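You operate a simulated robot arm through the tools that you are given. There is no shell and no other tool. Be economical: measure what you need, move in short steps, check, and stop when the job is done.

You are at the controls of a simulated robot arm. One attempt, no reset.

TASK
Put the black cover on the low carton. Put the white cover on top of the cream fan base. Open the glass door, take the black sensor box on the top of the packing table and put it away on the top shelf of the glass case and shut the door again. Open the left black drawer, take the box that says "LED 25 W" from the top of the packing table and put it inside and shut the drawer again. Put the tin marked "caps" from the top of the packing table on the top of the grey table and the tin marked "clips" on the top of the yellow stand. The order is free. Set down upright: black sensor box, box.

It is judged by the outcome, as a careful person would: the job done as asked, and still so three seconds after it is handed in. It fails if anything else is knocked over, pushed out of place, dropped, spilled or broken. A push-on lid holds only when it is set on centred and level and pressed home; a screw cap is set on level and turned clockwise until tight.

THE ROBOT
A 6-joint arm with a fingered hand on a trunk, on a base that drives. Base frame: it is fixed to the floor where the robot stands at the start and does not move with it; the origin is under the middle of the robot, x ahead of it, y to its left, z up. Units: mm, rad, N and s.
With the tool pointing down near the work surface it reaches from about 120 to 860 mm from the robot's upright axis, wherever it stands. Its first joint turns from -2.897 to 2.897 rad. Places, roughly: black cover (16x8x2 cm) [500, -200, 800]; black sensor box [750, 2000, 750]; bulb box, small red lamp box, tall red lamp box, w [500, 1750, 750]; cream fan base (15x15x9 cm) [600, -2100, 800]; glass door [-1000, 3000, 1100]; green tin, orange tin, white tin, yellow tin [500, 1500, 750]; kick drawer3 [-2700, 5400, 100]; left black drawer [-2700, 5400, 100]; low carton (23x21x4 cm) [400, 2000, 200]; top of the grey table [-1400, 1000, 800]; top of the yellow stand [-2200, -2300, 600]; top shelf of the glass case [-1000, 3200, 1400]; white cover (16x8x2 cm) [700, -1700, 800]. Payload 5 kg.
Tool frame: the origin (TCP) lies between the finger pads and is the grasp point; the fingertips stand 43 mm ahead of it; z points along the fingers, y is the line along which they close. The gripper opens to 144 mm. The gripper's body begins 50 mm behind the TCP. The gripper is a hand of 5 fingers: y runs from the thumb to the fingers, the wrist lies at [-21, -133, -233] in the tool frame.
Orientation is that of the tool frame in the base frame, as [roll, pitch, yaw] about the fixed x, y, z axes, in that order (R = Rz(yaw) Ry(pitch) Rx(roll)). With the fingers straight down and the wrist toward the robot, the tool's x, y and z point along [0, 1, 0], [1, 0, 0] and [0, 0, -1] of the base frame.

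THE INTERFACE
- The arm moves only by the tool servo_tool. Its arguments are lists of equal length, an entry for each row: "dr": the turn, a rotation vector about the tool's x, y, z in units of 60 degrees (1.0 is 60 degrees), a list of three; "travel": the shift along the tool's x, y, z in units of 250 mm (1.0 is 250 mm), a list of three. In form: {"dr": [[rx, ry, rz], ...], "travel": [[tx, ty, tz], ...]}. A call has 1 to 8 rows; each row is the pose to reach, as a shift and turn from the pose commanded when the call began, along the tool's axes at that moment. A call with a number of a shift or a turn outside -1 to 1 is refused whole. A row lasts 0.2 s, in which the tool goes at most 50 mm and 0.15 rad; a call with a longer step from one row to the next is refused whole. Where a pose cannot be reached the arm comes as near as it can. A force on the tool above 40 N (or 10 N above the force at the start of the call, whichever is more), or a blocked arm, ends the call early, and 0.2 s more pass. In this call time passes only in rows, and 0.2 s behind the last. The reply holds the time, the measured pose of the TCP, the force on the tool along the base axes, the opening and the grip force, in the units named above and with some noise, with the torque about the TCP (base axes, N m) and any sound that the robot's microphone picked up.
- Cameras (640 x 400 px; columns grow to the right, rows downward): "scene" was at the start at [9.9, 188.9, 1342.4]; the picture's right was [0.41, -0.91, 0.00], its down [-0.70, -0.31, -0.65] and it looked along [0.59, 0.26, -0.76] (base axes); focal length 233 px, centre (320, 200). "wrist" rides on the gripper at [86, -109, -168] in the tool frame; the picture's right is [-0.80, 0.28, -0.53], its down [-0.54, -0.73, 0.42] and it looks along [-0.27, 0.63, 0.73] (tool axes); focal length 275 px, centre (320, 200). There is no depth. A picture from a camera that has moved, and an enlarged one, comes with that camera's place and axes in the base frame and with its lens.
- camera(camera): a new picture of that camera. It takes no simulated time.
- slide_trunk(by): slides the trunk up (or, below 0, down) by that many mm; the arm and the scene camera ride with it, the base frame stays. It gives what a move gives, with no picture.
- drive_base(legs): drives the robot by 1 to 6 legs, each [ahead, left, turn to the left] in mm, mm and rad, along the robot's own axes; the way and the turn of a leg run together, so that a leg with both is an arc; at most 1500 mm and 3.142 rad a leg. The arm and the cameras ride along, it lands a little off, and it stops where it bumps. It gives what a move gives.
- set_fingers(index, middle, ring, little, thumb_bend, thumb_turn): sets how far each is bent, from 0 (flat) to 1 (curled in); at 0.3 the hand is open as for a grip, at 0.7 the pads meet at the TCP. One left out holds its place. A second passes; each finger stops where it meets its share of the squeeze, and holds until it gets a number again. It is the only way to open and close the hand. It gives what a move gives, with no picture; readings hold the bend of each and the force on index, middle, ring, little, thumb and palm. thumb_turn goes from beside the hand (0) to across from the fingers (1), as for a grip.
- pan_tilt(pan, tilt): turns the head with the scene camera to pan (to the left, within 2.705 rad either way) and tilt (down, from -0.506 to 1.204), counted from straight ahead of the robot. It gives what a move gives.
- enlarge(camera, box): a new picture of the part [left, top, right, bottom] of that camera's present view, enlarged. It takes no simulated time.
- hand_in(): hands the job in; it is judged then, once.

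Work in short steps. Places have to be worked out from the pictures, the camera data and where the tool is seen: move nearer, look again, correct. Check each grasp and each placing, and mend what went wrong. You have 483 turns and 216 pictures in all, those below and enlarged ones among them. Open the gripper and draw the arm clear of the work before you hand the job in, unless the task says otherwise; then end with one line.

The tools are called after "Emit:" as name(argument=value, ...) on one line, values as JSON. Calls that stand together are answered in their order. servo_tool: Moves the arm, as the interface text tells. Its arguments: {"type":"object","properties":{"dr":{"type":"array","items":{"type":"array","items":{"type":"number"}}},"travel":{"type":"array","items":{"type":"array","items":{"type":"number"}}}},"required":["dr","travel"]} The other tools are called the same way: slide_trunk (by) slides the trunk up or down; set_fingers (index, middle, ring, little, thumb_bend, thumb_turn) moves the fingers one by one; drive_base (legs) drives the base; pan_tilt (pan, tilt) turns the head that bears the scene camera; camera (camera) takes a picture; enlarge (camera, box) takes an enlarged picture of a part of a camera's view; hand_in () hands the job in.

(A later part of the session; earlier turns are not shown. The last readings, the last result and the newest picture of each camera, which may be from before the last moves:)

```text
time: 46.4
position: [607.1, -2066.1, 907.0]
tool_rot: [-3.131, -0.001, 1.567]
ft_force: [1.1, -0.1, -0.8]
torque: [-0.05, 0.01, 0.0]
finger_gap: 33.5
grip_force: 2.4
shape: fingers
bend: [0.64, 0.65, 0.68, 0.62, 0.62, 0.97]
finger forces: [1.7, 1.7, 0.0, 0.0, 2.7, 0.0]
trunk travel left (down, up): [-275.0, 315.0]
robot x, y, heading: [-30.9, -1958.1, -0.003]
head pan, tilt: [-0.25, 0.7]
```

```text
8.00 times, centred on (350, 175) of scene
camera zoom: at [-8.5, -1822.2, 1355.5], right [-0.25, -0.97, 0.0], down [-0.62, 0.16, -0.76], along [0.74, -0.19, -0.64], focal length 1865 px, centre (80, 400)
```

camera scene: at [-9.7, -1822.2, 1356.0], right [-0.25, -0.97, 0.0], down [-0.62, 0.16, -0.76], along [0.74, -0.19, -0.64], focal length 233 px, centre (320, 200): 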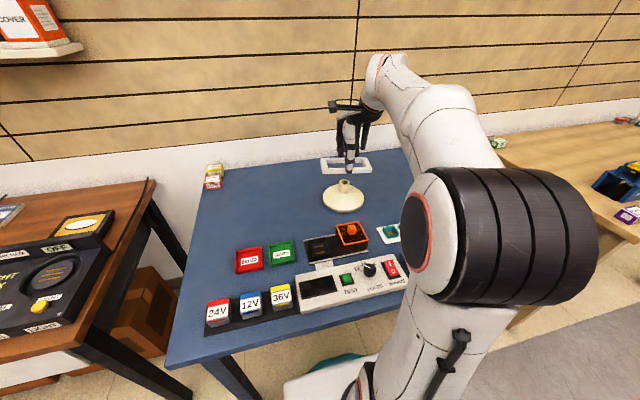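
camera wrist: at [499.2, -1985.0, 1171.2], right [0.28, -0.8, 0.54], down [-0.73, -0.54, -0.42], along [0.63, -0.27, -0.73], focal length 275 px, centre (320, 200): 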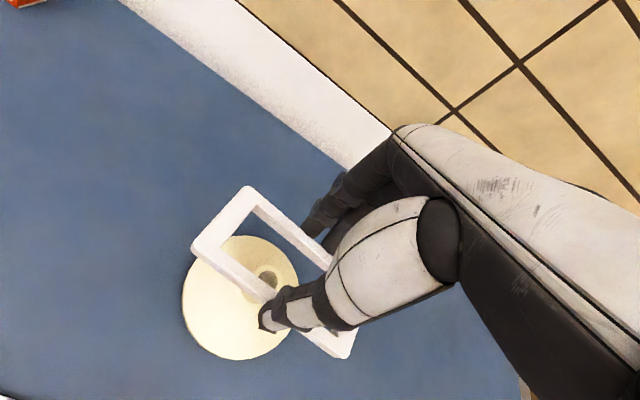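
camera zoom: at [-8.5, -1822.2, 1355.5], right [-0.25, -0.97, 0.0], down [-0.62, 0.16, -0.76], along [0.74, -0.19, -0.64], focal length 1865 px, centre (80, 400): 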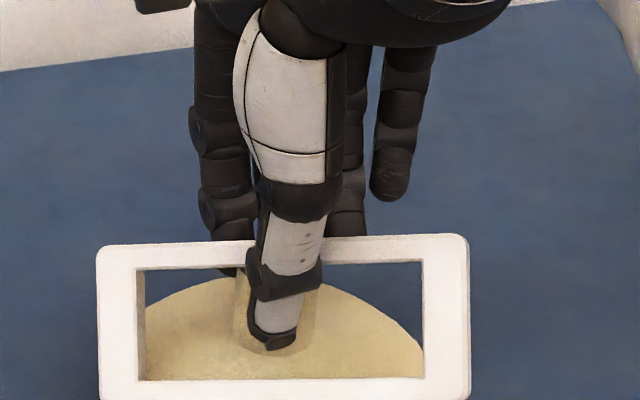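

The rear bar now sits on the tube rim with the thumb inside the opening. I'll raise slowly ~25 mm so the closing fingers pinch that bar directly.

Emit:
servo_tool(dr=[[0, 0, 0], [0, 0, 0], [0, 0, 0]], travel=[[0, 0, -0.03], [0, 0, -0.06], [0, 0, -0.09]])

Emit:
enlarge(camera="scene", box=[310, 120, 390, 200])

Emit:
enlarge(camera="wrist", box=[160, 160, 400, 400])

```text
time: 47.2
position: [609.4, -2068.1, 934.9]
tool_rot: [3.141, 0.002, 1.569]
ft_force: [0.5, 0.5, 0.5]
torque: [-0.04, 0.0, -0.03]
finger_gap: 27.4
grip_force: 0.1
shape: fingers
bend: [0.65, 0.66, 0.68, 0.62, 0.64, 0.97]
finger forces: [0.0, 0.0, 0.0, 0.1, 0.1, 0.1]
trunk travel left (down, up): [-275.0, 315.0]
robot x, y, heading: [-27.5, -1960.8, -0.001]
head pan, tilt: [-0.25, 0.7]
```

```text
5.00 times, centred on (350, 160) of scene
camera zoom: at [-9.7, -1822.3, 1356.1], right [-0.25, -0.97, 0.0], down [-0.62, 0.16, -0.76], along [0.74, -0.19, -0.64], focal length 1166 px, centre (170, 400)
```

zoom: 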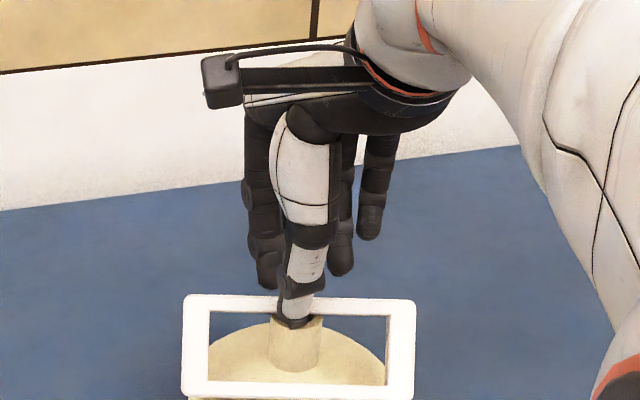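

```text
1.67 times, centred on (280, 280) of wrist
camera zoom: at [499.1, -1982.1, 1102.9], right [0.28, -0.8, 0.54], down [-0.73, -0.54, -0.42], along [0.63, -0.27, -0.73], focal length 459 px, centre (387, 67)
```

zoom: 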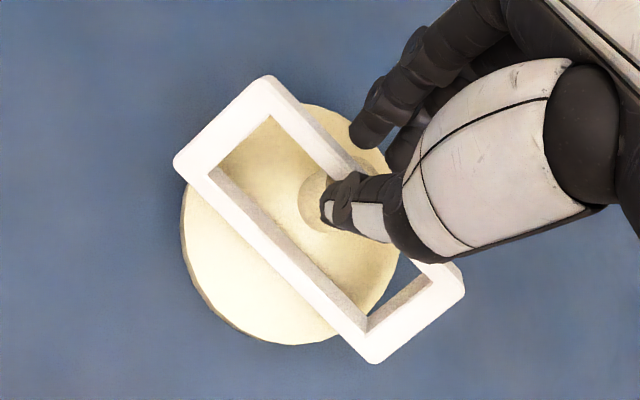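

The hand is free of it; the frame looks wedged tilted on the tube. Raising the hand and moving aside for a clear look.

Emit:
servo_tool(dr=[[0, 0, 0], [0, 0, 0], [0, 0, 0], [0, 0, 0], [0, 0, 0]], travel=[[0, 0, -0.15], [0, 0, -0.32], [-0.15, 0, -0.36], [-0.3, 0, -0.36], [-0.45, 0, -0.36]])

Emit:
enlarge(camera="scene", box=[310, 140, 390, 220])

Emit:
enlarge(camera="wrist", box=[80, 120, 320, 320])

```text
time: 48.4
position: [608.6, -2181.0, 1025.0]
tool_rot: [-3.14, 0.0, 1.569]
ft_force: [-0.3, 1.0, -0.1]
torque: [-0.04, 0.02, -0.02]
finger_gap: 27.0
grip_force: 0.0
shape: fingers
bend: [0.65, 0.66, 0.68, 0.62, 0.64, 0.98]
finger forces: [0.1, 0.1, 0.0, 0.0, 0.0, 0.1]
trunk travel left (down, up): [-275.0, 315.0]
robot x, y, heading: [-30.6, -1959.9, 0.002]
head pan, tilt: [-0.25, 0.7]
```

```text
5.00 times, centred on (350, 180) of scene
camera zoom: at [-9.7, -1822.1, 1356.0], right [-0.25, -0.97, 0.0], down [-0.62, 0.16, -0.76], along [0.74, -0.19, -0.64], focal length 1166 px, centre (170, 300)
```

zoom: 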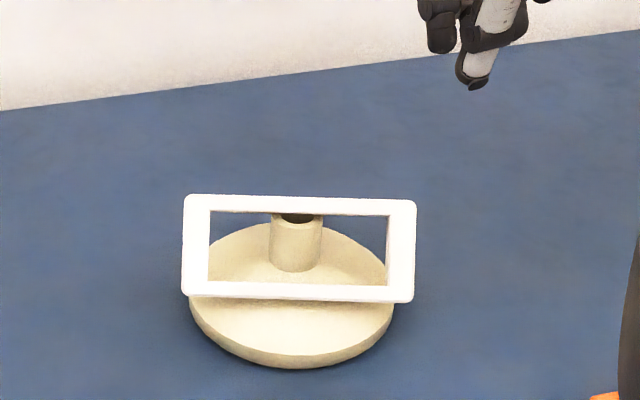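

```text
2.00 times, centred on (200, 220) of wrist
camera zoom: at [498.8, -2095.2, 1192.9], right [0.28, -0.8, 0.54], down [-0.73, -0.54, -0.42], along [0.63, -0.27, -0.73], focal length 551 px, centre (560, 160)
```

zoom: 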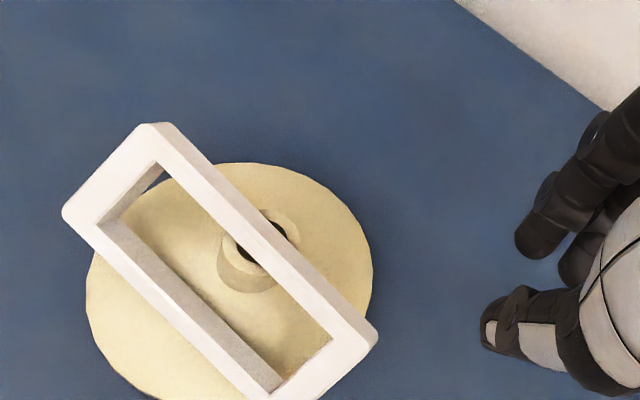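

The rear bar is resting on the tube mouth, front bar on the cone. I'll go back down straddling that bar (thumb inside the opening) and nudge it +x so it drops around the tube.

Emit:
servo_tool(dr=[[0, 0, 0], [0, 0, 0], [0, 0, 0], [0, 0, 0], [0, 0, 0]], travel=[[0.15, 0, 0], [0.3, 0, 0], [0.45, 0, 0], [0.45, 0, 0.17], [0.45, 0, 0.33]])

Emit:
enlarge(camera="scene", box=[310, 130, 390, 210])

Emit:
enlarge(camera="wrist", box=[180, 160, 380, 340])

```text
time: 49.6
position: [607.3, -2066.5, 942.9]
tool_rot: [-3.141, 0.001, 1.569]
ft_force: [-1.2, -0.3, 0.8]
torque: [-0.03, 0.0, 0.0]
finger_gap: 27.0
grip_force: 0.0
shape: fingers
bend: [0.65, 0.66, 0.68, 0.62, 0.64, 0.98]
finger forces: [0.0, 0.0, 0.0, 0.0, 0.0, 0.0]
trunk travel left (down, up): [-275.0, 315.0]
robot x, y, heading: [-30.7, -1959.2, -0.0]
head pan, tilt: [-0.25, 0.7]
```

```text
5.00 times, centred on (350, 170) of scene
camera zoom: at [-9.7, -1822.3, 1356.1], right [-0.25, -0.97, 0.0], down [-0.62, 0.16, -0.76], along [0.74, -0.19, -0.64], focal length 1166 px, centre (170, 350)
```

zoom: 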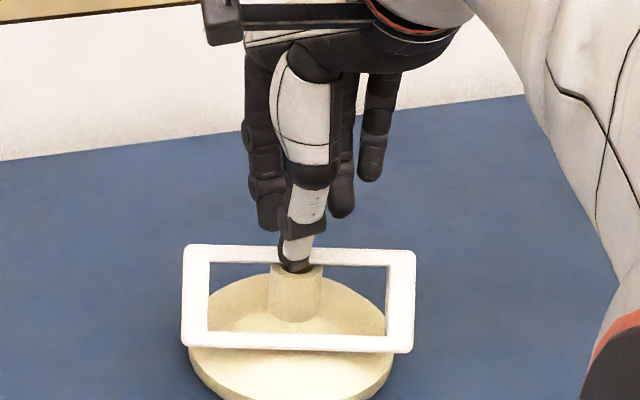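

```text
2.22 times, centred on (280, 250) of wrist
camera zoom: at [498.4, -1981.8, 1110.3], right [0.28, -0.8, 0.54], down [-0.73, -0.54, -0.42], along [0.63, -0.27, -0.73], focal length 612 px, centre (409, 89)
```

zoom: 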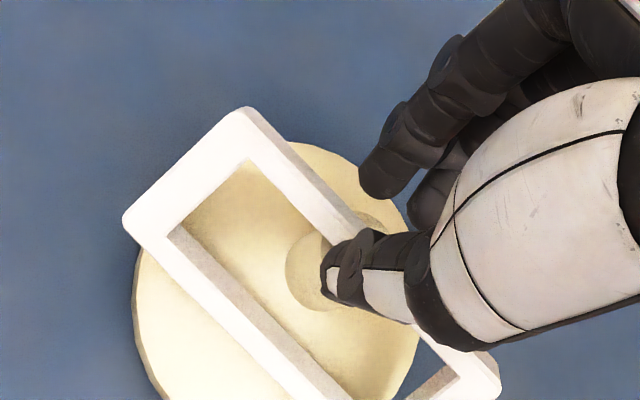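

Thumb is inside the opening in front of the rear bar. Nudging +x.

Emit:
servo_tool(dr=[[0, 0, 0], [0, 0, 0], [0, 0, 0]], travel=[[0, 0.04, 0], [0, 0.08, 0], [0, 0.12, 0]])

Emit:
enlarge(camera="scene", box=[310, 130, 390, 210])

```text
time: 50.4
position: [639.0, -2067.8, 943.1]
tool_rot: [3.14, 0.002, 1.568]
ft_force: [-0.2, 0.3, 1.4]
torque: [-0.04, 0.02, -0.04]
finger_gap: 26.9
grip_force: 0.9
shape: fingers
bend: [0.65, 0.66, 0.68, 0.62, 0.64, 0.97]
finger forces: [0.0, 0.1, 0.0, 0.0, 0.9, 0.1]
trunk travel left (down, up): [-275.0, 315.0]
robot x, y, heading: [-27.6, -1956.4, -0.001]
head pan, tilt: [-0.25, 0.7]
```

```text
5.00 times, centred on (350, 170) of scene
camera zoom: at [-9.9, -1822.2, 1356.1], right [-0.25, -0.97, 0.0], down [-0.62, 0.16, -0.77], along [0.74, -0.19, -0.64], focal length 1166 px, centre (170, 350)
```

zoom: 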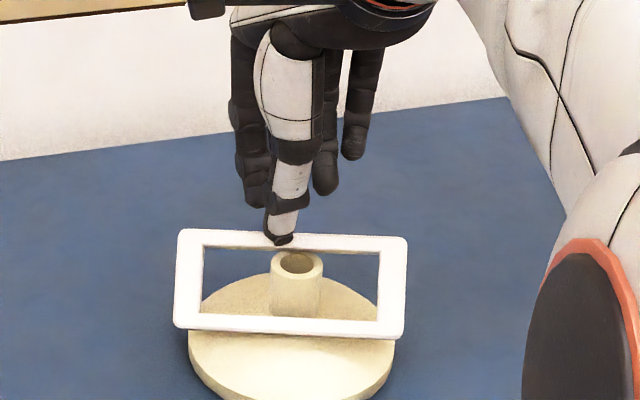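

Working: the bar is sliding rearward toward the rim edge. Continuing a bit more.

Emit:
servo_tool(dr=[[0, 0, 0], [0, 0, 0]], travel=[[0, 0.024, 0], [0, 0.048, 0]])

Emit:
enlarge(camera="scene", box=[310, 130, 390, 210])

```text
time: 51.0
position: [650.7, -2066.7, 942.8]
tool_rot: [-3.14, 0.001, 1.57]
ft_force: [0.0, 0.3, 0.2]
torque: [0.0, 0.01, -0.01]
finger_gap: 27.0
grip_force: 0.0
shape: fingers
bend: [0.65, 0.66, 0.68, 0.62, 0.64, 0.97]
finger forces: [0.0, 0.0, 0.0, 0.0, 0.1, 0.0]
trunk travel left (down, up): [-275.0, 315.0]
robot x, y, heading: [-31.9, -1960.1, 0.002]
head pan, tilt: [-0.25, 0.7]
```

```text
5.00 times, centred on (350, 170) of scene
camera zoom: at [-9.8, -1822.3, 1356.0], right [-0.25, -0.97, 0.0], down [-0.62, 0.16, -0.76], along [0.74, -0.19, -0.64], focal length 1166 px, centre (170, 350)
```

zoom: 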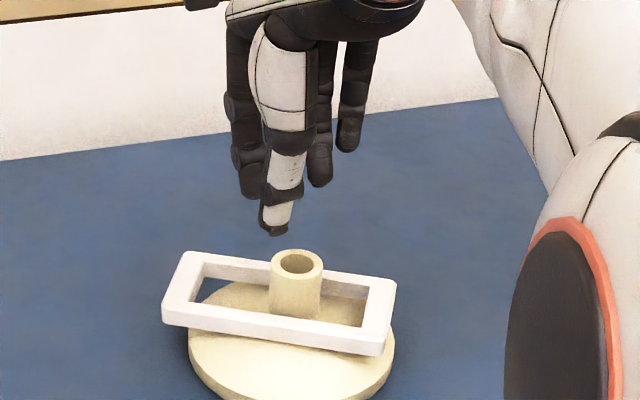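

The frame dropped over the tube and lies on the cone. Raising the hand and checking it.

Emit:
servo_tool(dr=[[0, 0, 0], [0, 0, 0], [0, 0, 0], [0, 0, 0]], travel=[[0, 0, -0.15], [-0.13, -0.1, -0.3], [-0.3, -0.15, -0.36], [-0.45, -0.17, -0.36]])

Emit:
enlarge(camera="wrist", box=[80, 120, 320, 320])

Emit:
enlarge(camera="scene", box=[320, 160, 380, 220])

```text
refused: row 2 steps farther than a row can; nothing moved
```

```text
2.00 times, centred on (200, 220) of wrist
camera zoom: at [541.1, -1982.0, 1109.5], right [0.28, -0.8, 0.54], down [-0.73, -0.54, -0.42], along [0.63, -0.27, -0.73], focal length 551 px, centre (560, 160)
```

zoom: 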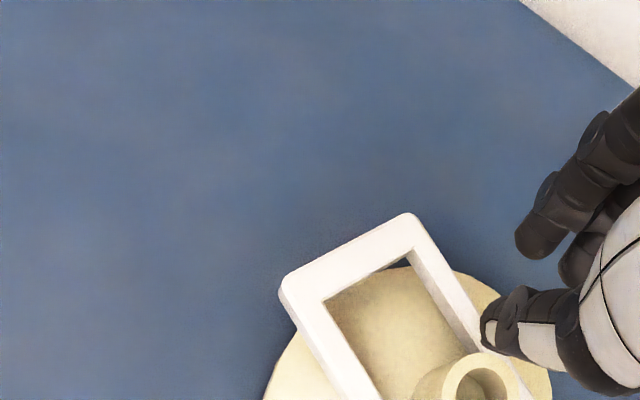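

```text
6.67 times, centred on (350, 190) of scene
camera zoom: at [-9.8, -1822.3, 1356.0], right [-0.25, -0.97, 0.0], down [-0.62, 0.16, -0.76], along [0.74, -0.19, -0.64], focal length 1554 px, centre (120, 267)
```

zoom: 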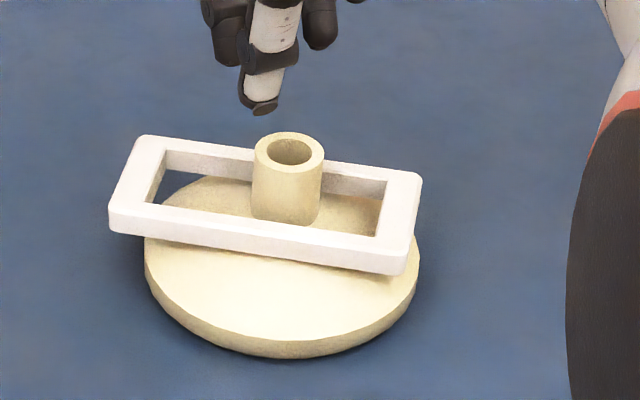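

The cover sits flat around the tube on the fan base. Withdrawing the hand up and back.

Emit:
servo_tool(dr=[[0, 0, 0], [0, 0, 0], [0, 0, 0], [0, 0, 0], [0, 0, 0], [0, 0, 0]], travel=[[0, 0, -0.15], [0, 0, -0.3], [0, -0.18, -0.36], [0, -0.36, -0.36], [0, -0.54, -0.36], [0, -0.72, -0.36]])

Emit:
servo_tool(dr=[[0, 0, 0], [0, 0, 0], [0, 0, 0], [0, 0, 0], [0, 0, 0], [0, 0, 0]], travel=[[0.15, 0, 0], [0.3, 0, 0], [0.45, 0, 0], [0.6, 0, 0], [0.75, 0, 0], [0.9, 0, 0]])

Emit:
set_fingers(index=0.3, middle=0.3, ring=0.3, little=0.3, thumb_bend=0.3)

Emit:
enlarge(camera="scene", box=[240, 110, 440, 260])

```text
time: 52.4
position: [470.9, -2065.8, 1034.0]
tool_rot: [-3.139, 0.001, 1.569]
ft_force: [0.9, 0.2, -0.4]
torque: [0.02, 0.06, 0.03]
finger_gap: 26.6
grip_force: 0.1
shape: fingers
bend: [0.65, 0.66, 0.68, 0.62, 0.64, 0.97]
finger forces: [0.0, 0.0, 0.0, 0.0, 0.1, 0.1]
trunk travel left (down, up): [-275.0, 315.0]
robot x, y, heading: [-28.5, -1955.6, 0.001]
head pan, tilt: [-0.25, 0.7]
```

```text
time: 53.8
position: [471.3, -1840.8, 1033.0]
tool_rot: [3.142, 0.002, 1.565]
ft_force: [0.4, -1.1, 0.3]
torque: [-0.01, 0.02, 0.01]
finger_gap: 26.9
grip_force: 0.0
shape: fingers
bend: [0.65, 0.66, 0.68, 0.62, 0.64, 0.98]
finger forces: [0.1, 0.0, 0.1, 0.1, 0.1, 0.1]
trunk travel left (down, up): [-275.0, 315.0]
robot x, y, heading: [-31.8, -1958.9, 0.008]
head pan, tilt: [-0.25, 0.7]
```

```text
time: 54.8
position: [471.9, -1841.4, 1034.1]
tool_rot: [-3.14, 0.001, 1.57]
ft_force: [-0.3, -0.1, 0.7]
torque: [-0.02, 0.02, 0.01]
finger_gap: 149.2
grip_force: 0.0
shape: fingers
bend: [0.3, 0.3, 0.3, 0.3, 0.3, 0.98]
finger forces: [0.0, 0.0, 0.1, 0.0, 0.0, 0.0]
trunk travel left (down, up): [-275.0, 315.0]
robot x, y, heading: [-29.7, -1959.0, -0.002]
head pan, tilt: [-0.25, 0.7]
```

```text
2.67 times, centred on (340, 185) of scene
camera zoom: at [-9.8, -1822.2, 1356.1], right [-0.25, -0.97, 0.0], down [-0.62, 0.16, -0.76], along [0.74, -0.19, -0.64], focal length 622 px, centre (267, 240)
```

zoom: 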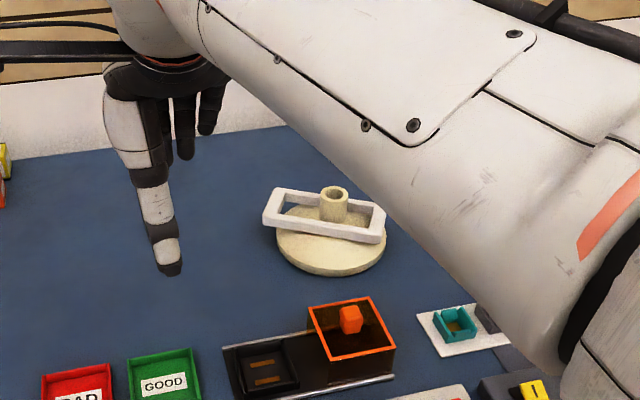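

White cover done. Retracting the arm a bit, then driving left to the packing table to survey it before picking up the black cover.

Emit:
servo_tool(dr=[[0, 0, 0], [0, 0, 0], [0, 0, 0]], travel=[[0.1, -0.17, -0.08], [0.2, -0.34, -0.16], [0.3, -0.51, -0.24]])

Emit:
drive_base(legs=[[-170, 0, 0], [0, 1500, 0], [0, 1500, 0], [0, 300, 0]])

Emit:
pan_tilt(pan=0.5, tilt=0.65)

Emit:
camera(camera="scene")

```text
refused: row 1 steps farther than a row can; nothing moved
```

```text
time: 72.0
position: [255.2, 1480.9, 1033.3]
tool_rot: [-3.14, 0.001, 1.589]
ft_force: [-0.2, 0.9, 0.3]
torque: [0.04, -0.01, -0.03]
finger_gap: 149.2
grip_force: 0.1
shape: fingers
bend: [0.3, 0.3, 0.3, 0.3, 0.3, 0.98]
finger forces: [0.0, 0.0, 0.0, 0.0, 0.0, 0.0]
trunk travel left (down, up): [-275.0, 315.0]
robot x, y, heading: [-245.4, 1353.7, 0.018]
head pan, tilt: [-0.25, 0.7]
```

```text
time: 73.1
position: [254.1, 1481.9, 1033.7]
tool_rot: [-3.139, 0.002, 1.589]
ft_force: [0.4, 0.8, -0.4]
torque: [0.0, -0.01, -0.03]
finger_gap: 149.2
grip_force: 0.0
shape: fingers
bend: [0.3, 0.3, 0.3, 0.3, 0.3, 0.98]
finger forces: [0.0, 0.0, 0.0, 0.0, 0.0, 0.0]
trunk travel left (down, up): [-275.0, 315.0]
robot x, y, heading: [-248.6, 1354.2, 0.021]
head pan, tilt: [0.499, 0.649]
```

```text
170 pictures are left
camera scene: at [-234.7, 1552.7, 1360.4], right [0.5, -0.87, 0.0], down [-0.53, -0.3, -0.8], along [0.69, 0.39, -0.6], focal length 233 px, centre (320, 200)
```

scene: 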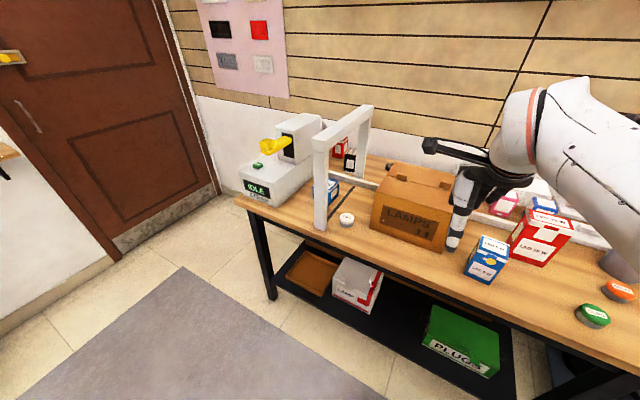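

Emit:
enlarge(camera="scene", box=[230, 180, 430, 320])

Emit:
enlarge(camera="scene", box=[220, 100, 420, 240])

Emit:
enlarge(camera="scene", box=[440, 180, 640, 340])

```text
2.86 times, centred on (330, 250) of scene
camera zoom: at [-234.7, 1552.7, 1360.4], right [0.5, -0.87, 0.0], down [-0.53, -0.3, -0.8], along [0.69, 0.39, -0.6], focal length 666 px, centre (291, 57)
```

zoom: 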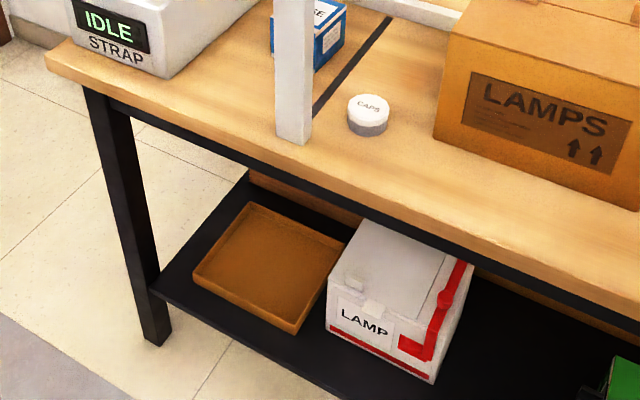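

```text
2.86 times, centred on (320, 170) of scene
camera zoom: at [-234.7, 1552.7, 1360.4], right [0.5, -0.87, 0.0], down [-0.53, -0.3, -0.8], along [0.69, 0.39, -0.6], focal length 666 px, centre (320, 286)
```

zoom: 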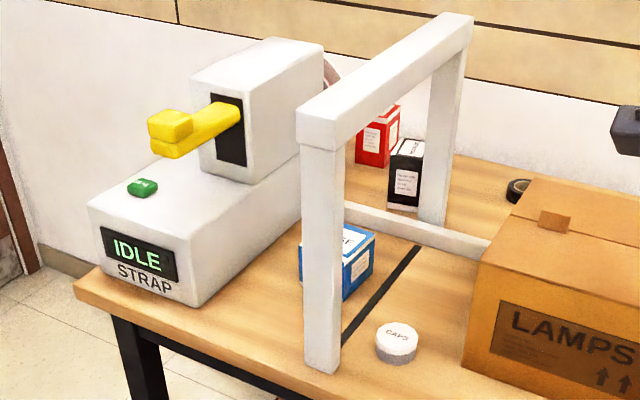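

```text
2.50 times, centred on (540, 260) of scene
camera zoom: at [-234.7, 1552.7, 1360.4], right [0.5, -0.87, 0.0], down [-0.53, -0.3, -0.8], along [0.69, 0.39, -0.6], focal length 583 px, centre (-230, 50)
```

zoom: 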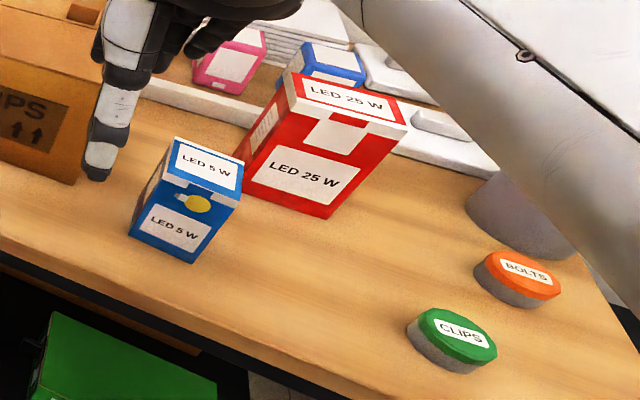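

Found it all: low carton is an open tray on the lower shelf at about (457,2017); green CLIPS tin ≈ (362,1103), white CAPS tin and black box by the strapping arch, red LED 25 W box. I'll take the CLIPS tin first; drive right so it is left-ahead.

Emit:
drive_base(legs=[[0, -400, -0.02]])

Emit:
pan_tilt(pan=0.2, tilt=0.75)

Emit:
camera(camera="scene")

Emit:
camera(camera="wrist")

```text
time: 75.6
position: [261.3, 1073.2, 1032.9]
tool_rot: [-3.139, 0.0, 1.572]
ft_force: [0.3, 0.5, 0.3]
torque: [-0.05, -0.01, 0.01]
finger_gap: 149.1
grip_force: 0.1
shape: fingers
bend: [0.3, 0.3, 0.3, 0.3, 0.3, 0.98]
finger forces: [0.1, 0.1, 0.0, 0.0, 0.1, 0.0]
trunk travel left (down, up): [-275.0, 315.0]
robot x, y, heading: [-242.1, 951.0, 0.002]
head pan, tilt: [0.499, 0.649]
```

```text
time: 76.4
position: [260.5, 1072.0, 1034.0]
tool_rot: [-3.141, 0.003, 1.573]
ft_force: [0.0, -0.1, -0.1]
torque: [-0.05, -0.01, -0.02]
finger_gap: 149.5
grip_force: 0.0
shape: fingers
bend: [0.3, 0.3, 0.3, 0.3, 0.3, 0.98]
finger forces: [0.1, 0.0, 0.0, 0.0, 0.1, 0.0]
trunk travel left (down, up): [-275.0, 315.0]
robot x, y, heading: [-242.3, 952.4, 0.005]
head pan, tilt: [0.201, 0.75]
```

```text
166 pictures are left
camera scene: at [-221.8, 1126.5, 1351.8], right [0.2, -0.98, 0.0], down [-0.67, -0.14, -0.73], along [0.72, 0.15, -0.68], focal length 233 px, centre (320, 200)
```

scene: 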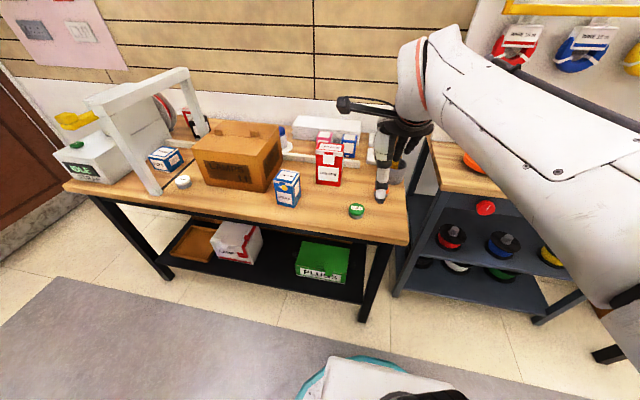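

```text
165 pictures are left
camera wrist: at [151.7, 1157.1, 1200.7], right [0.29, -0.8, 0.54], down [-0.73, -0.54, -0.42], along [0.63, -0.27, -0.73], focal length 275 px, centre (320, 200)
```

wrist: 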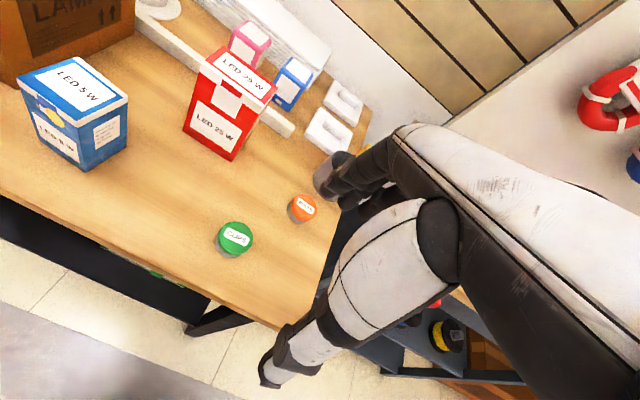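

Triangulated CLIPS tin top at (348,1116,787). Pre-shaping the fingers and moving above it.

Emit:
servo_tool(dr=[[0, 0, 0], [0, 0, 0], [0, 0, 0], [0, 0, 0], [0, 0, 0]], travel=[[0.08, 0.16, 0.03], [0.176, 0.3, 0.1], [0.176, 0.35, 0.29], [0.176, 0.35, 0.48], [0.176, 0.35, 0.66]])

Emit:
set_fingers(index=0.42, middle=0.42, ring=0.42, little=0.42, thumb_bend=0.42)

Emit:
camera(camera="wrist")

Emit:
enlarge(camera="scene", box=[300, 150, 420, 250])

```text
time: 77.6
position: [348.3, 1114.7, 868.3]
tool_rot: [3.141, 0.0, 1.572]
ft_force: [-0.3, -0.6, 0.3]
torque: [0.0, 0.0, 0.03]
finger_gap: 149.4
grip_force: 0.0
shape: fingers
bend: [0.3, 0.3, 0.3, 0.3, 0.3, 0.98]
finger forces: [0.0, 0.0, 0.0, 0.1, 0.0, 0.0]
trunk travel left (down, up): [-275.0, 315.0]
robot x, y, heading: [-240.2, 952.8, 0.002]
head pan, tilt: [0.201, 0.75]
```

```text
time: 78.6
position: [348.7, 1114.5, 869.6]
tool_rot: [-3.14, 0.002, 1.573]
ft_force: [0.4, 1.0, -0.4]
torque: [0.02, -0.02, 0.02]
finger_gap: 107.9
grip_force: 0.1
shape: fingers
bend: [0.42, 0.42, 0.42, 0.42, 0.42, 0.98]
finger forces: [0.1, 0.1, 0.1, 0.0, 0.1, 0.0]
trunk travel left (down, up): [-275.0, 315.0]
robot x, y, heading: [-243.3, 952.1, 0.001]
head pan, tilt: [0.201, 0.75]
```

```text
164 pictures are left
camera wrist: at [238.9, 1200.2, 1035.3], right [0.29, -0.8, 0.54], down [-0.73, -0.54, -0.42], along [0.63, -0.27, -0.73], focal length 275 px, centre (320, 200)
```

wrist: 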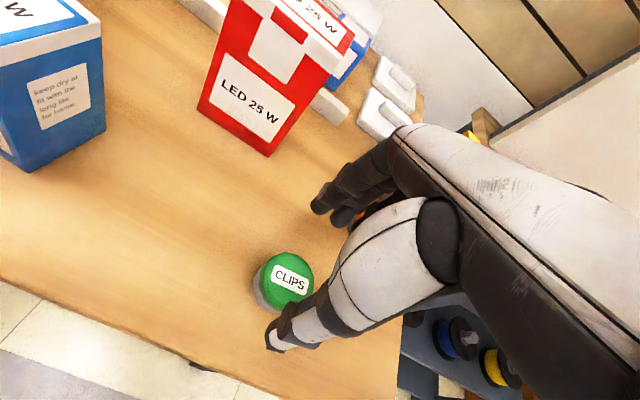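

```text
4.00 times, centred on (360, 200) of scene
camera zoom: at [-221.7, 1126.5, 1351.8], right [0.2, -0.98, 0.0], down [-0.67, -0.14, -0.73], along [0.72, 0.15, -0.68], focal length 932 px, centre (160, 200)
```

zoom: 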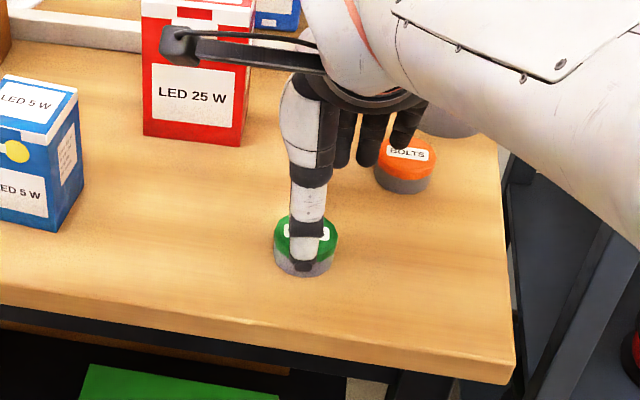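

Tin ≈ (345,1112). Descending around it toward TCP z≈806.

Emit:
servo_tool(dr=[[0, 0, 0], [0, 0, 0], [0, 0, 0]], travel=[[-0.01, -0.015, 0.12], [-0.01, -0.015, 0.2], [-0.01, -0.015, 0.25]])

Emit:
enlarge(camera="scene", box=[320, 170, 400, 240])

```text
time: 79.3
position: [350.4, 1114.6, 826.4]
tool_rot: [3.117, -0.006, 1.575]
ft_force: [-3.6, -2.3, 15.1]
torque: [-0.25, -0.56, -0.18]
finger_gap: 108.9
grip_force: 7.1
shape: fingers
bend: [0.42, 0.43, 0.42, 0.42, 0.41, 0.98]
finger forces: [0.0, 13.3, 0.1, 0.0, 1.7, 0.0]
trunk travel left (down, up): [-275.0, 315.0]
robot x, y, heading: [-240.5, 954.4, 0.001]
head pan, tilt: [0.201, 0.75]
stopped in row 3: the force on the tool passed its limit at 51 N (the readings are from after the stop); the commanded pose is now the measured one
```

```text
5.71 times, centred on (360, 205) of scene
camera zoom: at [-223.1, 1126.0, 1352.0], right [0.2, -0.98, 0.0], down [-0.67, -0.14, -0.73], along [0.72, 0.15, -0.68], focal length 1332 px, centre (91, 171)
```

zoom: 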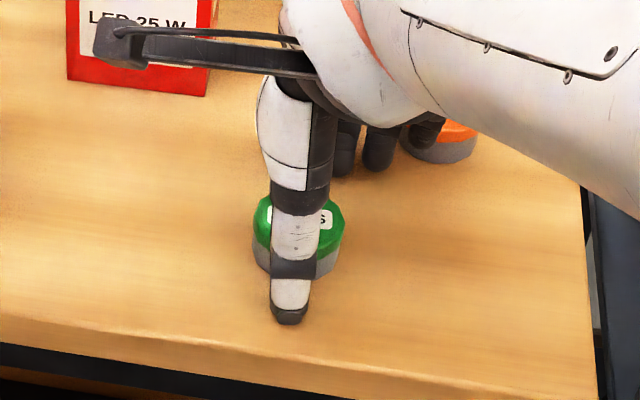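

Touched the table at TCP≈826 (table ≈775). Raise 7 mm, recentre -10 mm, level and close on the tin.

Emit:
servo_tool(dr=[[0.024, -0.006, 0]], travel=[[-0.004, -0.04, -0.03]])

Emit:
set_fingers(index=0.68, middle=0.68, ring=0.68, little=0.6, thumb_bend=0.66)

Emit:
enlarge(camera="scene", box=[320, 170, 400, 240])

```text
time: 79.8
position: [339.5, 1113.9, 828.9]
tool_rot: [-3.135, 0.003, 1.576]
ft_force: [2.1, -0.1, 3.9]
torque: [-0.04, -0.37, 0.04]
finger_gap: 107.0
grip_force: 2.2
shape: fingers
bend: [0.42, 0.41, 0.42, 0.42, 0.42, 0.98]
finger forces: [0.0, 4.1, 0.0, 0.0, 0.1, 0.0]
trunk travel left (down, up): [-275.0, 315.0]
robot x, y, heading: [-239.8, 953.1, -0.0]
head pan, tilt: [0.201, 0.75]
```

```text
time: 80.8
position: [339.9, 1113.1, 830.8]
tool_rot: [-3.134, 0.003, 1.574]
ft_force: [-0.3, -0.2, 0.6]
torque: [-0.03, -0.01, -0.02]
finger_gap: 51.0
grip_force: 13.3
shape: fingers
bend: [0.59, 0.64, 0.68, 0.6, 0.59, 0.96]
finger forces: [7.7, 5.2, 0.0, 0.0, 13.8, 0.0]
trunk travel left (down, up): [-275.0, 315.0]
robot x, y, heading: [-243.1, 955.1, 0.006]
head pan, tilt: [0.201, 0.75]
```

```text
5.71 times, centred on (360, 205) of scene
camera zoom: at [-221.7, 1126.5, 1351.8], right [0.2, -0.98, 0.0], down [-0.67, -0.14, -0.73], along [0.72, 0.15, -0.68], focal length 1332 px, centre (91, 171)
```

zoom: 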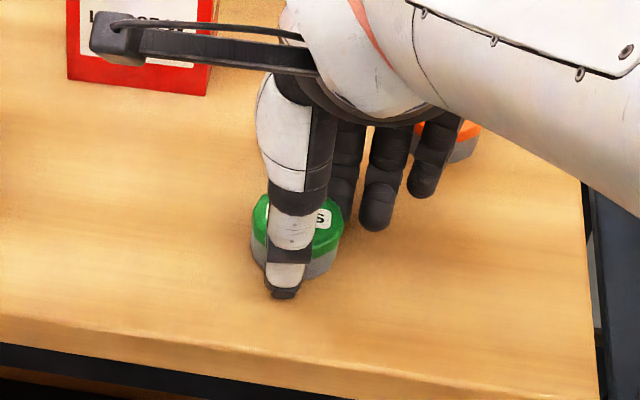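

Held by thumb, index and middle; squeeze a little more and lift.

Emit:
set_fingers(index=0.74, middle=0.76, thumb_bend=0.72)

Emit:
servo_tool(dr=[[0, 0, 0], [0, 0, 0], [0, 0, 0], [0, 0, 0]], travel=[[0, 0, -0.1], [0, 0, -0.25], [0, 0, -0.45], [0, 0, -0.64]])

Emit:
camera(camera="wrist")

```text
time: 81.8
position: [340.2, 1113.2, 829.7]
tool_rot: [-3.134, 0.004, 1.575]
ft_force: [0.2, -0.5, -1.5]
torque: [-0.01, -0.01, 0.0]
finger_gap: 50.6
grip_force: 18.3
shape: fingers
bend: [0.59, 0.64, 0.68, 0.6, 0.6, 0.96]
finger forces: [9.8, 8.1, 0.1, 0.1, 19.4, 0.0]
trunk travel left (down, up): [-275.0, 315.0]
robot x, y, heading: [-243.1, 955.5, 0.004]
head pan, tilt: [0.201, 0.75]
```

```text
time: 82.8
position: [339.3, 1114.0, 990.2]
tool_rot: [-3.134, 0.002, 1.573]
ft_force: [0.5, -0.6, -1.2]
torque: [-0.01, 0.03, 0.0]
finger_gap: 50.4
grip_force: 18.7
shape: fingers
bend: [0.59, 0.64, 0.68, 0.6, 0.6, 0.96]
finger forces: [9.6, 8.0, 0.0, 0.1, 19.2, 0.0]
trunk travel left (down, up): [-275.0, 315.0]
robot x, y, heading: [-240.8, 952.8, 0.01]
head pan, tilt: [0.201, 0.75]
```

```text
160 pictures are left
camera wrist: at [231.4, 1198.8, 1157.2], right [0.29, -0.79, 0.53], down [-0.73, -0.55, -0.42], along [0.62, -0.27, -0.74], focal length 275 px, centre (320, 200)
```

wrist: 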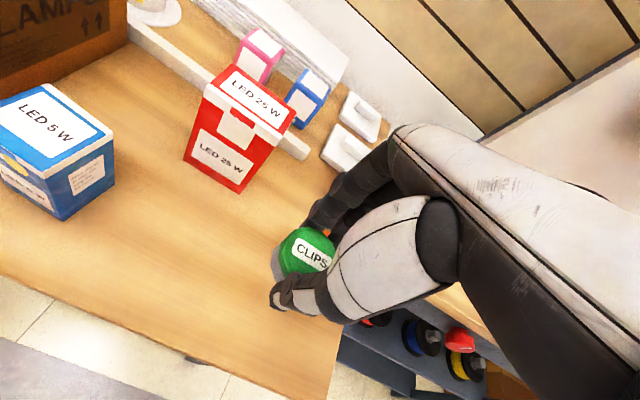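

CLIPS tin is held securely. I'll retract the arm and drive to the yellow stand: right along the aisle, turn to face -y, then across the open floor.

Emit:
servo_tool(dr=[[0, 0, 0], [0, 0, 0], [0, 0, 0], [0, 0, 0]], travel=[[0, -0.15, -0.08], [0, -0.3, -0.16], [0, -0.45, -0.16], [0, -0.6, -0.16]])

Emit:
drive_base(legs=[[40, -1400, 0], [0, -700, 0], [0, 0, -1.571], [0, -1200, 0], [0, -800, 0]])

Emit:
pan_tilt(pan=0.2, tilt=0.7)

Emit:
camera(camera="scene")

```text
time: 83.8
position: [192.0, 1115.0, 1031.5]
tool_rot: [-3.133, 0.005, 1.574]
ft_force: [0.8, -0.6, -1.3]
torque: [0.02, 0.02, 0.03]
finger_gap: 50.3
grip_force: 18.3
shape: fingers
bend: [0.59, 0.64, 0.68, 0.6, 0.6, 0.96]
finger forces: [9.7, 8.2, 0.0, 0.0, 19.1, 0.0]
trunk travel left (down, up): [-275.0, 315.0]
robot x, y, heading: [-243.3, 951.5, 0.003]
head pan, tilt: [0.201, 0.75]
```

```text
time: 107.6
position: [-2057.9, -1567.8, 1031.6]
tool_rot: [-3.136, 0.004, -0.022]
ft_force: [0.0, 0.2, -1.6]
torque: [0.01, -0.01, 0.02]
finger_gap: 50.4
grip_force: 17.9
shape: fingers
bend: [0.59, 0.64, 0.68, 0.6, 0.6, 0.96]
finger forces: [9.7, 8.1, 0.0, 0.0, 18.5, 0.1]
trunk travel left (down, up): [-275.0, 315.0]
robot x, y, heading: [-2208.7, -1128.5, -1.594]
head pan, tilt: [0.201, 0.75]
```

```text
time: 108.2
position: [-2057.5, -1566.8, 1031.0]
tool_rot: [-3.136, 0.004, -0.02]
ft_force: [-0.2, 0.3, -1.2]
torque: [-0.01, -0.01, 0.04]
finger_gap: 50.2
grip_force: 18.4
shape: fingers
bend: [0.59, 0.64, 0.68, 0.6, 0.6, 0.96]
finger forces: [9.5, 8.1, 0.0, 0.0, 18.5, 0.0]
trunk travel left (down, up): [-275.0, 315.0]
robot x, y, heading: [-2212.9, -1128.5, -1.592]
head pan, tilt: [0.201, 0.7]
```

```text
159 pictures are left
camera scene: at [-2038.1, -1154.8, 1356.0], right [-0.98, -0.18, 0.0], down [-0.12, 0.63, -0.76], along [0.14, -0.75, -0.64], focal length 233 px, centre (320, 200)
```

scene: 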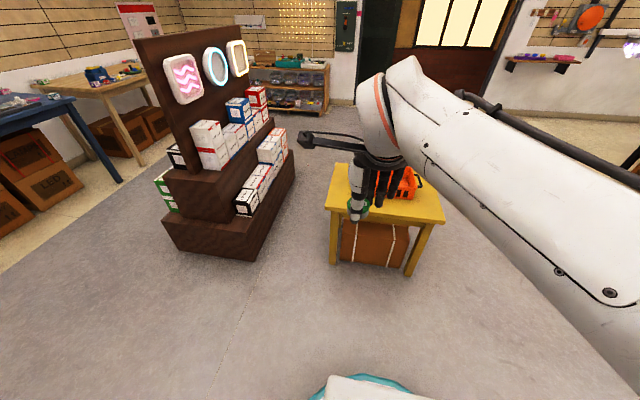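

Yellow stand top spans roughly x -2455..-1930, y -1990..-2400, with an orange item at the back-right. I'll drive nearer and look.

Emit:
drive_base(legs=[[300, 0, 0.02]])

Emit:
pan_tilt(pan=0.1, tilt=0.95)

Emit:
camera(camera="scene")

Emit:
camera(camera="wrist")

```text
time: 110.2
position: [-2053.0, -1863.9, 1031.2]
tool_rot: [-3.133, 0.005, -0.001]
ft_force: [0.3, 0.7, -1.6]
torque: [-0.03, -0.01, -0.03]
finger_gap: 50.2
grip_force: 18.2
shape: fingers
bend: [0.59, 0.64, 0.68, 0.6, 0.6, 0.96]
finger forces: [9.5, 8.1, 0.0, 0.0, 18.5, 0.0]
trunk travel left (down, up): [-275.0, 315.0]
robot x, y, heading: [-2215.0, -1430.7, -1.571]
head pan, tilt: [0.201, 0.7]
```

```text
time: 111.0
position: [-2052.6, -1863.8, 1032.1]
tool_rot: [-3.135, 0.004, -0.001]
ft_force: [-0.5, 0.2, -0.1]
torque: [-0.02, 0.0, -0.01]
finger_gap: 50.0
grip_force: 18.4
shape: fingers
bend: [0.59, 0.64, 0.68, 0.6, 0.6, 0.96]
finger forces: [9.6, 8.1, 0.0, 0.1, 18.5, 0.0]
trunk travel left (down, up): [-275.0, 315.0]
robot x, y, heading: [-2210.1, -1429.9, -1.571]
head pan, tilt: [0.099, 0.949]
```

```text
158 pictures are left
camera scene: at [-2050.2, -1440.9, 1336.3], right [-1.0, -0.1, 0.0], down [-0.08, 0.81, -0.58], along [0.06, -0.58, -0.81], focal length 233 px, centre (320, 200)
```

scene: 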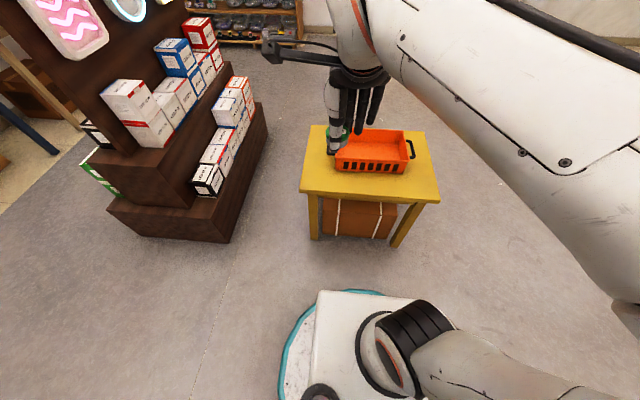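

```text
157 pictures are left
camera wrist: at [-1966.8, -1758.4, 1198.3], right [-0.79, -0.29, 0.53], down [-0.54, 0.73, -0.42], along [-0.27, -0.62, -0.74], focal length 275 px, centre (320, 200)
```

wrist: 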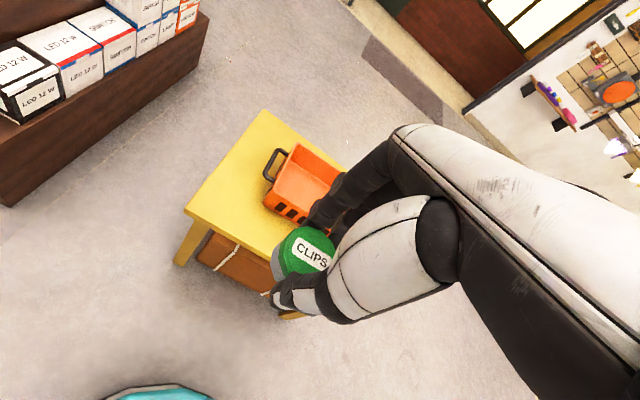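

Height of the stand is uncertain (527–600). I'll move the hand nearer above its front-left corner and look again.

Emit:
servo_tool(dr=[[0, 0, 0], [0, 0, 0], [0, 0, 0], [0, 0, 0], [0, 0, 0], [0, 0, 0]], travel=[[0.06, 0.15, 0], [0.12, 0.3, 0], [0.18, 0.45, 0.05], [0.24, 0.6, 0.15], [0.27, 0.75, 0.25], [0.27, 0.8, 0.43]])

Emit:
camera(camera="wrist")

Emit:
enlarge(camera="scene", box=[280, 80, 460, 220])

```text
time: 112.4
position: [-1985.0, -2064.4, 922.7]
tool_rot: [-3.137, 0.001, 0.0]
ft_force: [-0.3, 0.2, -0.3]
torque: [-0.03, 0.04, 0.03]
finger_gap: 50.1
grip_force: 18.4
shape: fingers
bend: [0.59, 0.64, 0.68, 0.6, 0.61, 0.96]
finger forces: [9.8, 8.2, 0.0, 0.0, 18.4, 0.0]
trunk travel left (down, up): [-275.0, 315.0]
robot x, y, heading: [-2210.7, -1428.4, -1.572]
head pan, tilt: [0.099, 0.949]
```

```text
156 pictures are left
camera wrist: at [-1900.2, -1957.1, 1089.5], right [-0.8, -0.29, 0.53], down [-0.54, 0.73, -0.42], along [-0.27, -0.62, -0.73], focal length 275 px, centre (320, 200)
```

wrist: 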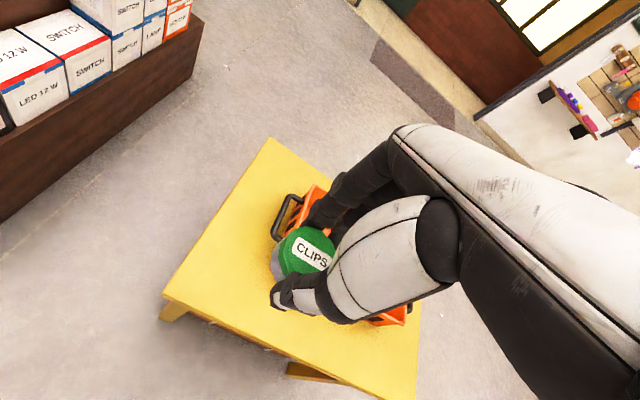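

```text
2.86 times, centred on (370, 150) of scene
camera zoom: at [-2050.2, -1440.9, 1336.3], right [-1.0, -0.1, 0.0], down [-0.08, 0.81, -0.58], along [0.06, -0.58, -0.81], focal length 666 px, centre (177, 343)
```

zoom: 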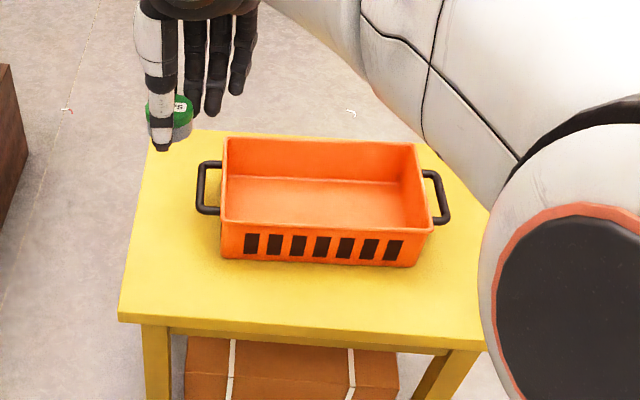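

Stand top is at z≈516, front-left corner (-1899,-2060); the basket starts at x≈-2000 (handle). I'll place the tin at about (-1970,-2125).

Emit:
servo_tool(dr=[[0, 0, 0], [0, 0, 0], [0, 0, 0], [0, 0, 0], [0, 0, 0], [0, 0, 0]], travel=[[0.012, 0.12, 0.13], [0.012, 0.23, 0.28], [0.012, 0.23, 0.47], [0.012, 0.23, 0.66], [0.012, 0.23, 0.85], [0.012, 0.23, 1.0]])

Emit:
camera(camera="wrist")

Emit:
enlarge(camera="scene", box=[280, 80, 460, 220])

```text
time: 113.8
position: [-1983.2, -2120.6, 672.2]
tool_rot: [-3.136, 0.0, -0.001]
ft_force: [0.1, 0.8, 0.0]
torque: [0.01, 0.0, -0.01]
finger_gap: 50.0
grip_force: 18.0
shape: fingers
bend: [0.59, 0.64, 0.68, 0.6, 0.61, 0.96]
finger forces: [9.6, 8.4, 0.0, 0.0, 18.2, 0.0]
trunk travel left (down, up): [-275.0, 315.0]
robot x, y, heading: [-2212.6, -1429.7, -1.575]
head pan, tilt: [0.099, 0.949]
```

```text
154 pictures are left
camera wrist: at [-1897.7, -2013.3, 838.9], right [-0.8, -0.29, 0.53], down [-0.54, 0.73, -0.42], along [-0.27, -0.62, -0.73], focal length 275 px, centre (320, 200)
```

wrist: 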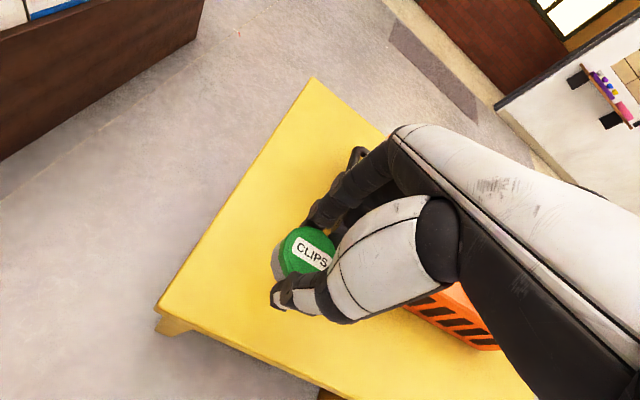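

```text
2.86 times, centred on (370, 150) of scene
camera zoom: at [-2050.2, -1440.9, 1336.3], right [-1.0, -0.1, 0.0], down [-0.08, 0.81, -0.58], along [0.06, -0.58, -0.81], focal length 666 px, centre (177, 343)
```

zoom: 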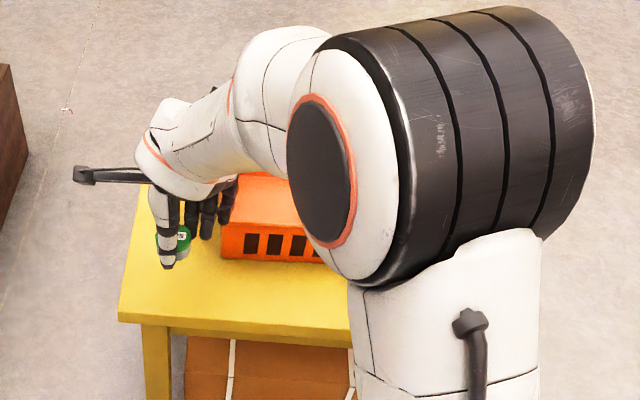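

Clear of the basket. Lowering further, then creeping to contact.

Emit:
servo_tool(dr=[[0, 0, 0], [0, 0, 0], [0, 0, 0], [0, 0, 0]], travel=[[0, 0, 0.15], [0, 0, 0.26], [0, 0, 0.32], [0, 0, 0.35]])

Emit:
servo_tool(dr=[[0, 0, 0], [0, 0, 0]], travel=[[0, 0, 0.02], [0, 0, 0.04]])

```text
time: 114.8
position: [-1981.6, -2124.0, 597.1]
tool_rot: [3.134, -0.004, -0.001]
ft_force: [-0.1, 2.2, 15.8]
torque: [0.21, -0.15, 0.03]
finger_gap: 49.6
grip_force: 22.7
shape: fingers
bend: [0.6, 0.65, 0.68, 0.6, 0.61, 0.96]
finger forces: [14.5, 9.0, 0.0, 0.1, 21.6, 0.0]
trunk travel left (down, up): [-275.0, 315.0]
robot x, y, heading: [-2213.5, -1428.2, -1.566]
head pan, tilt: [0.099, 0.949]
stopped in row 4: the force on the tool passed its limit at 47 N (the readings are from after the stop); the commanded pose is now the measured one
```

```text
time: 115.2
position: [-1980.3, -2127.0, 598.1]
tool_rot: [3.125, -0.01, -0.001]
ft_force: [-0.4, 2.0, 14.8]
torque: [0.65, -0.08, 0.04]
finger_gap: 49.9
grip_force: 23.1
shape: fingers
bend: [0.6, 0.65, 0.68, 0.6, 0.61, 0.96]
finger forces: [9.1, 9.1, 0.0, 0.1, 26.7, 0.0]
trunk travel left (down, up): [-275.0, 315.0]
robot x, y, heading: [-2210.0, -1431.3, -1.567]
head pan, tilt: [0.099, 0.949]
stopped in row 2: the force on the tool passed its limit at 45 N (the readings are from after the stop); the commanded pose is now the measured one
```

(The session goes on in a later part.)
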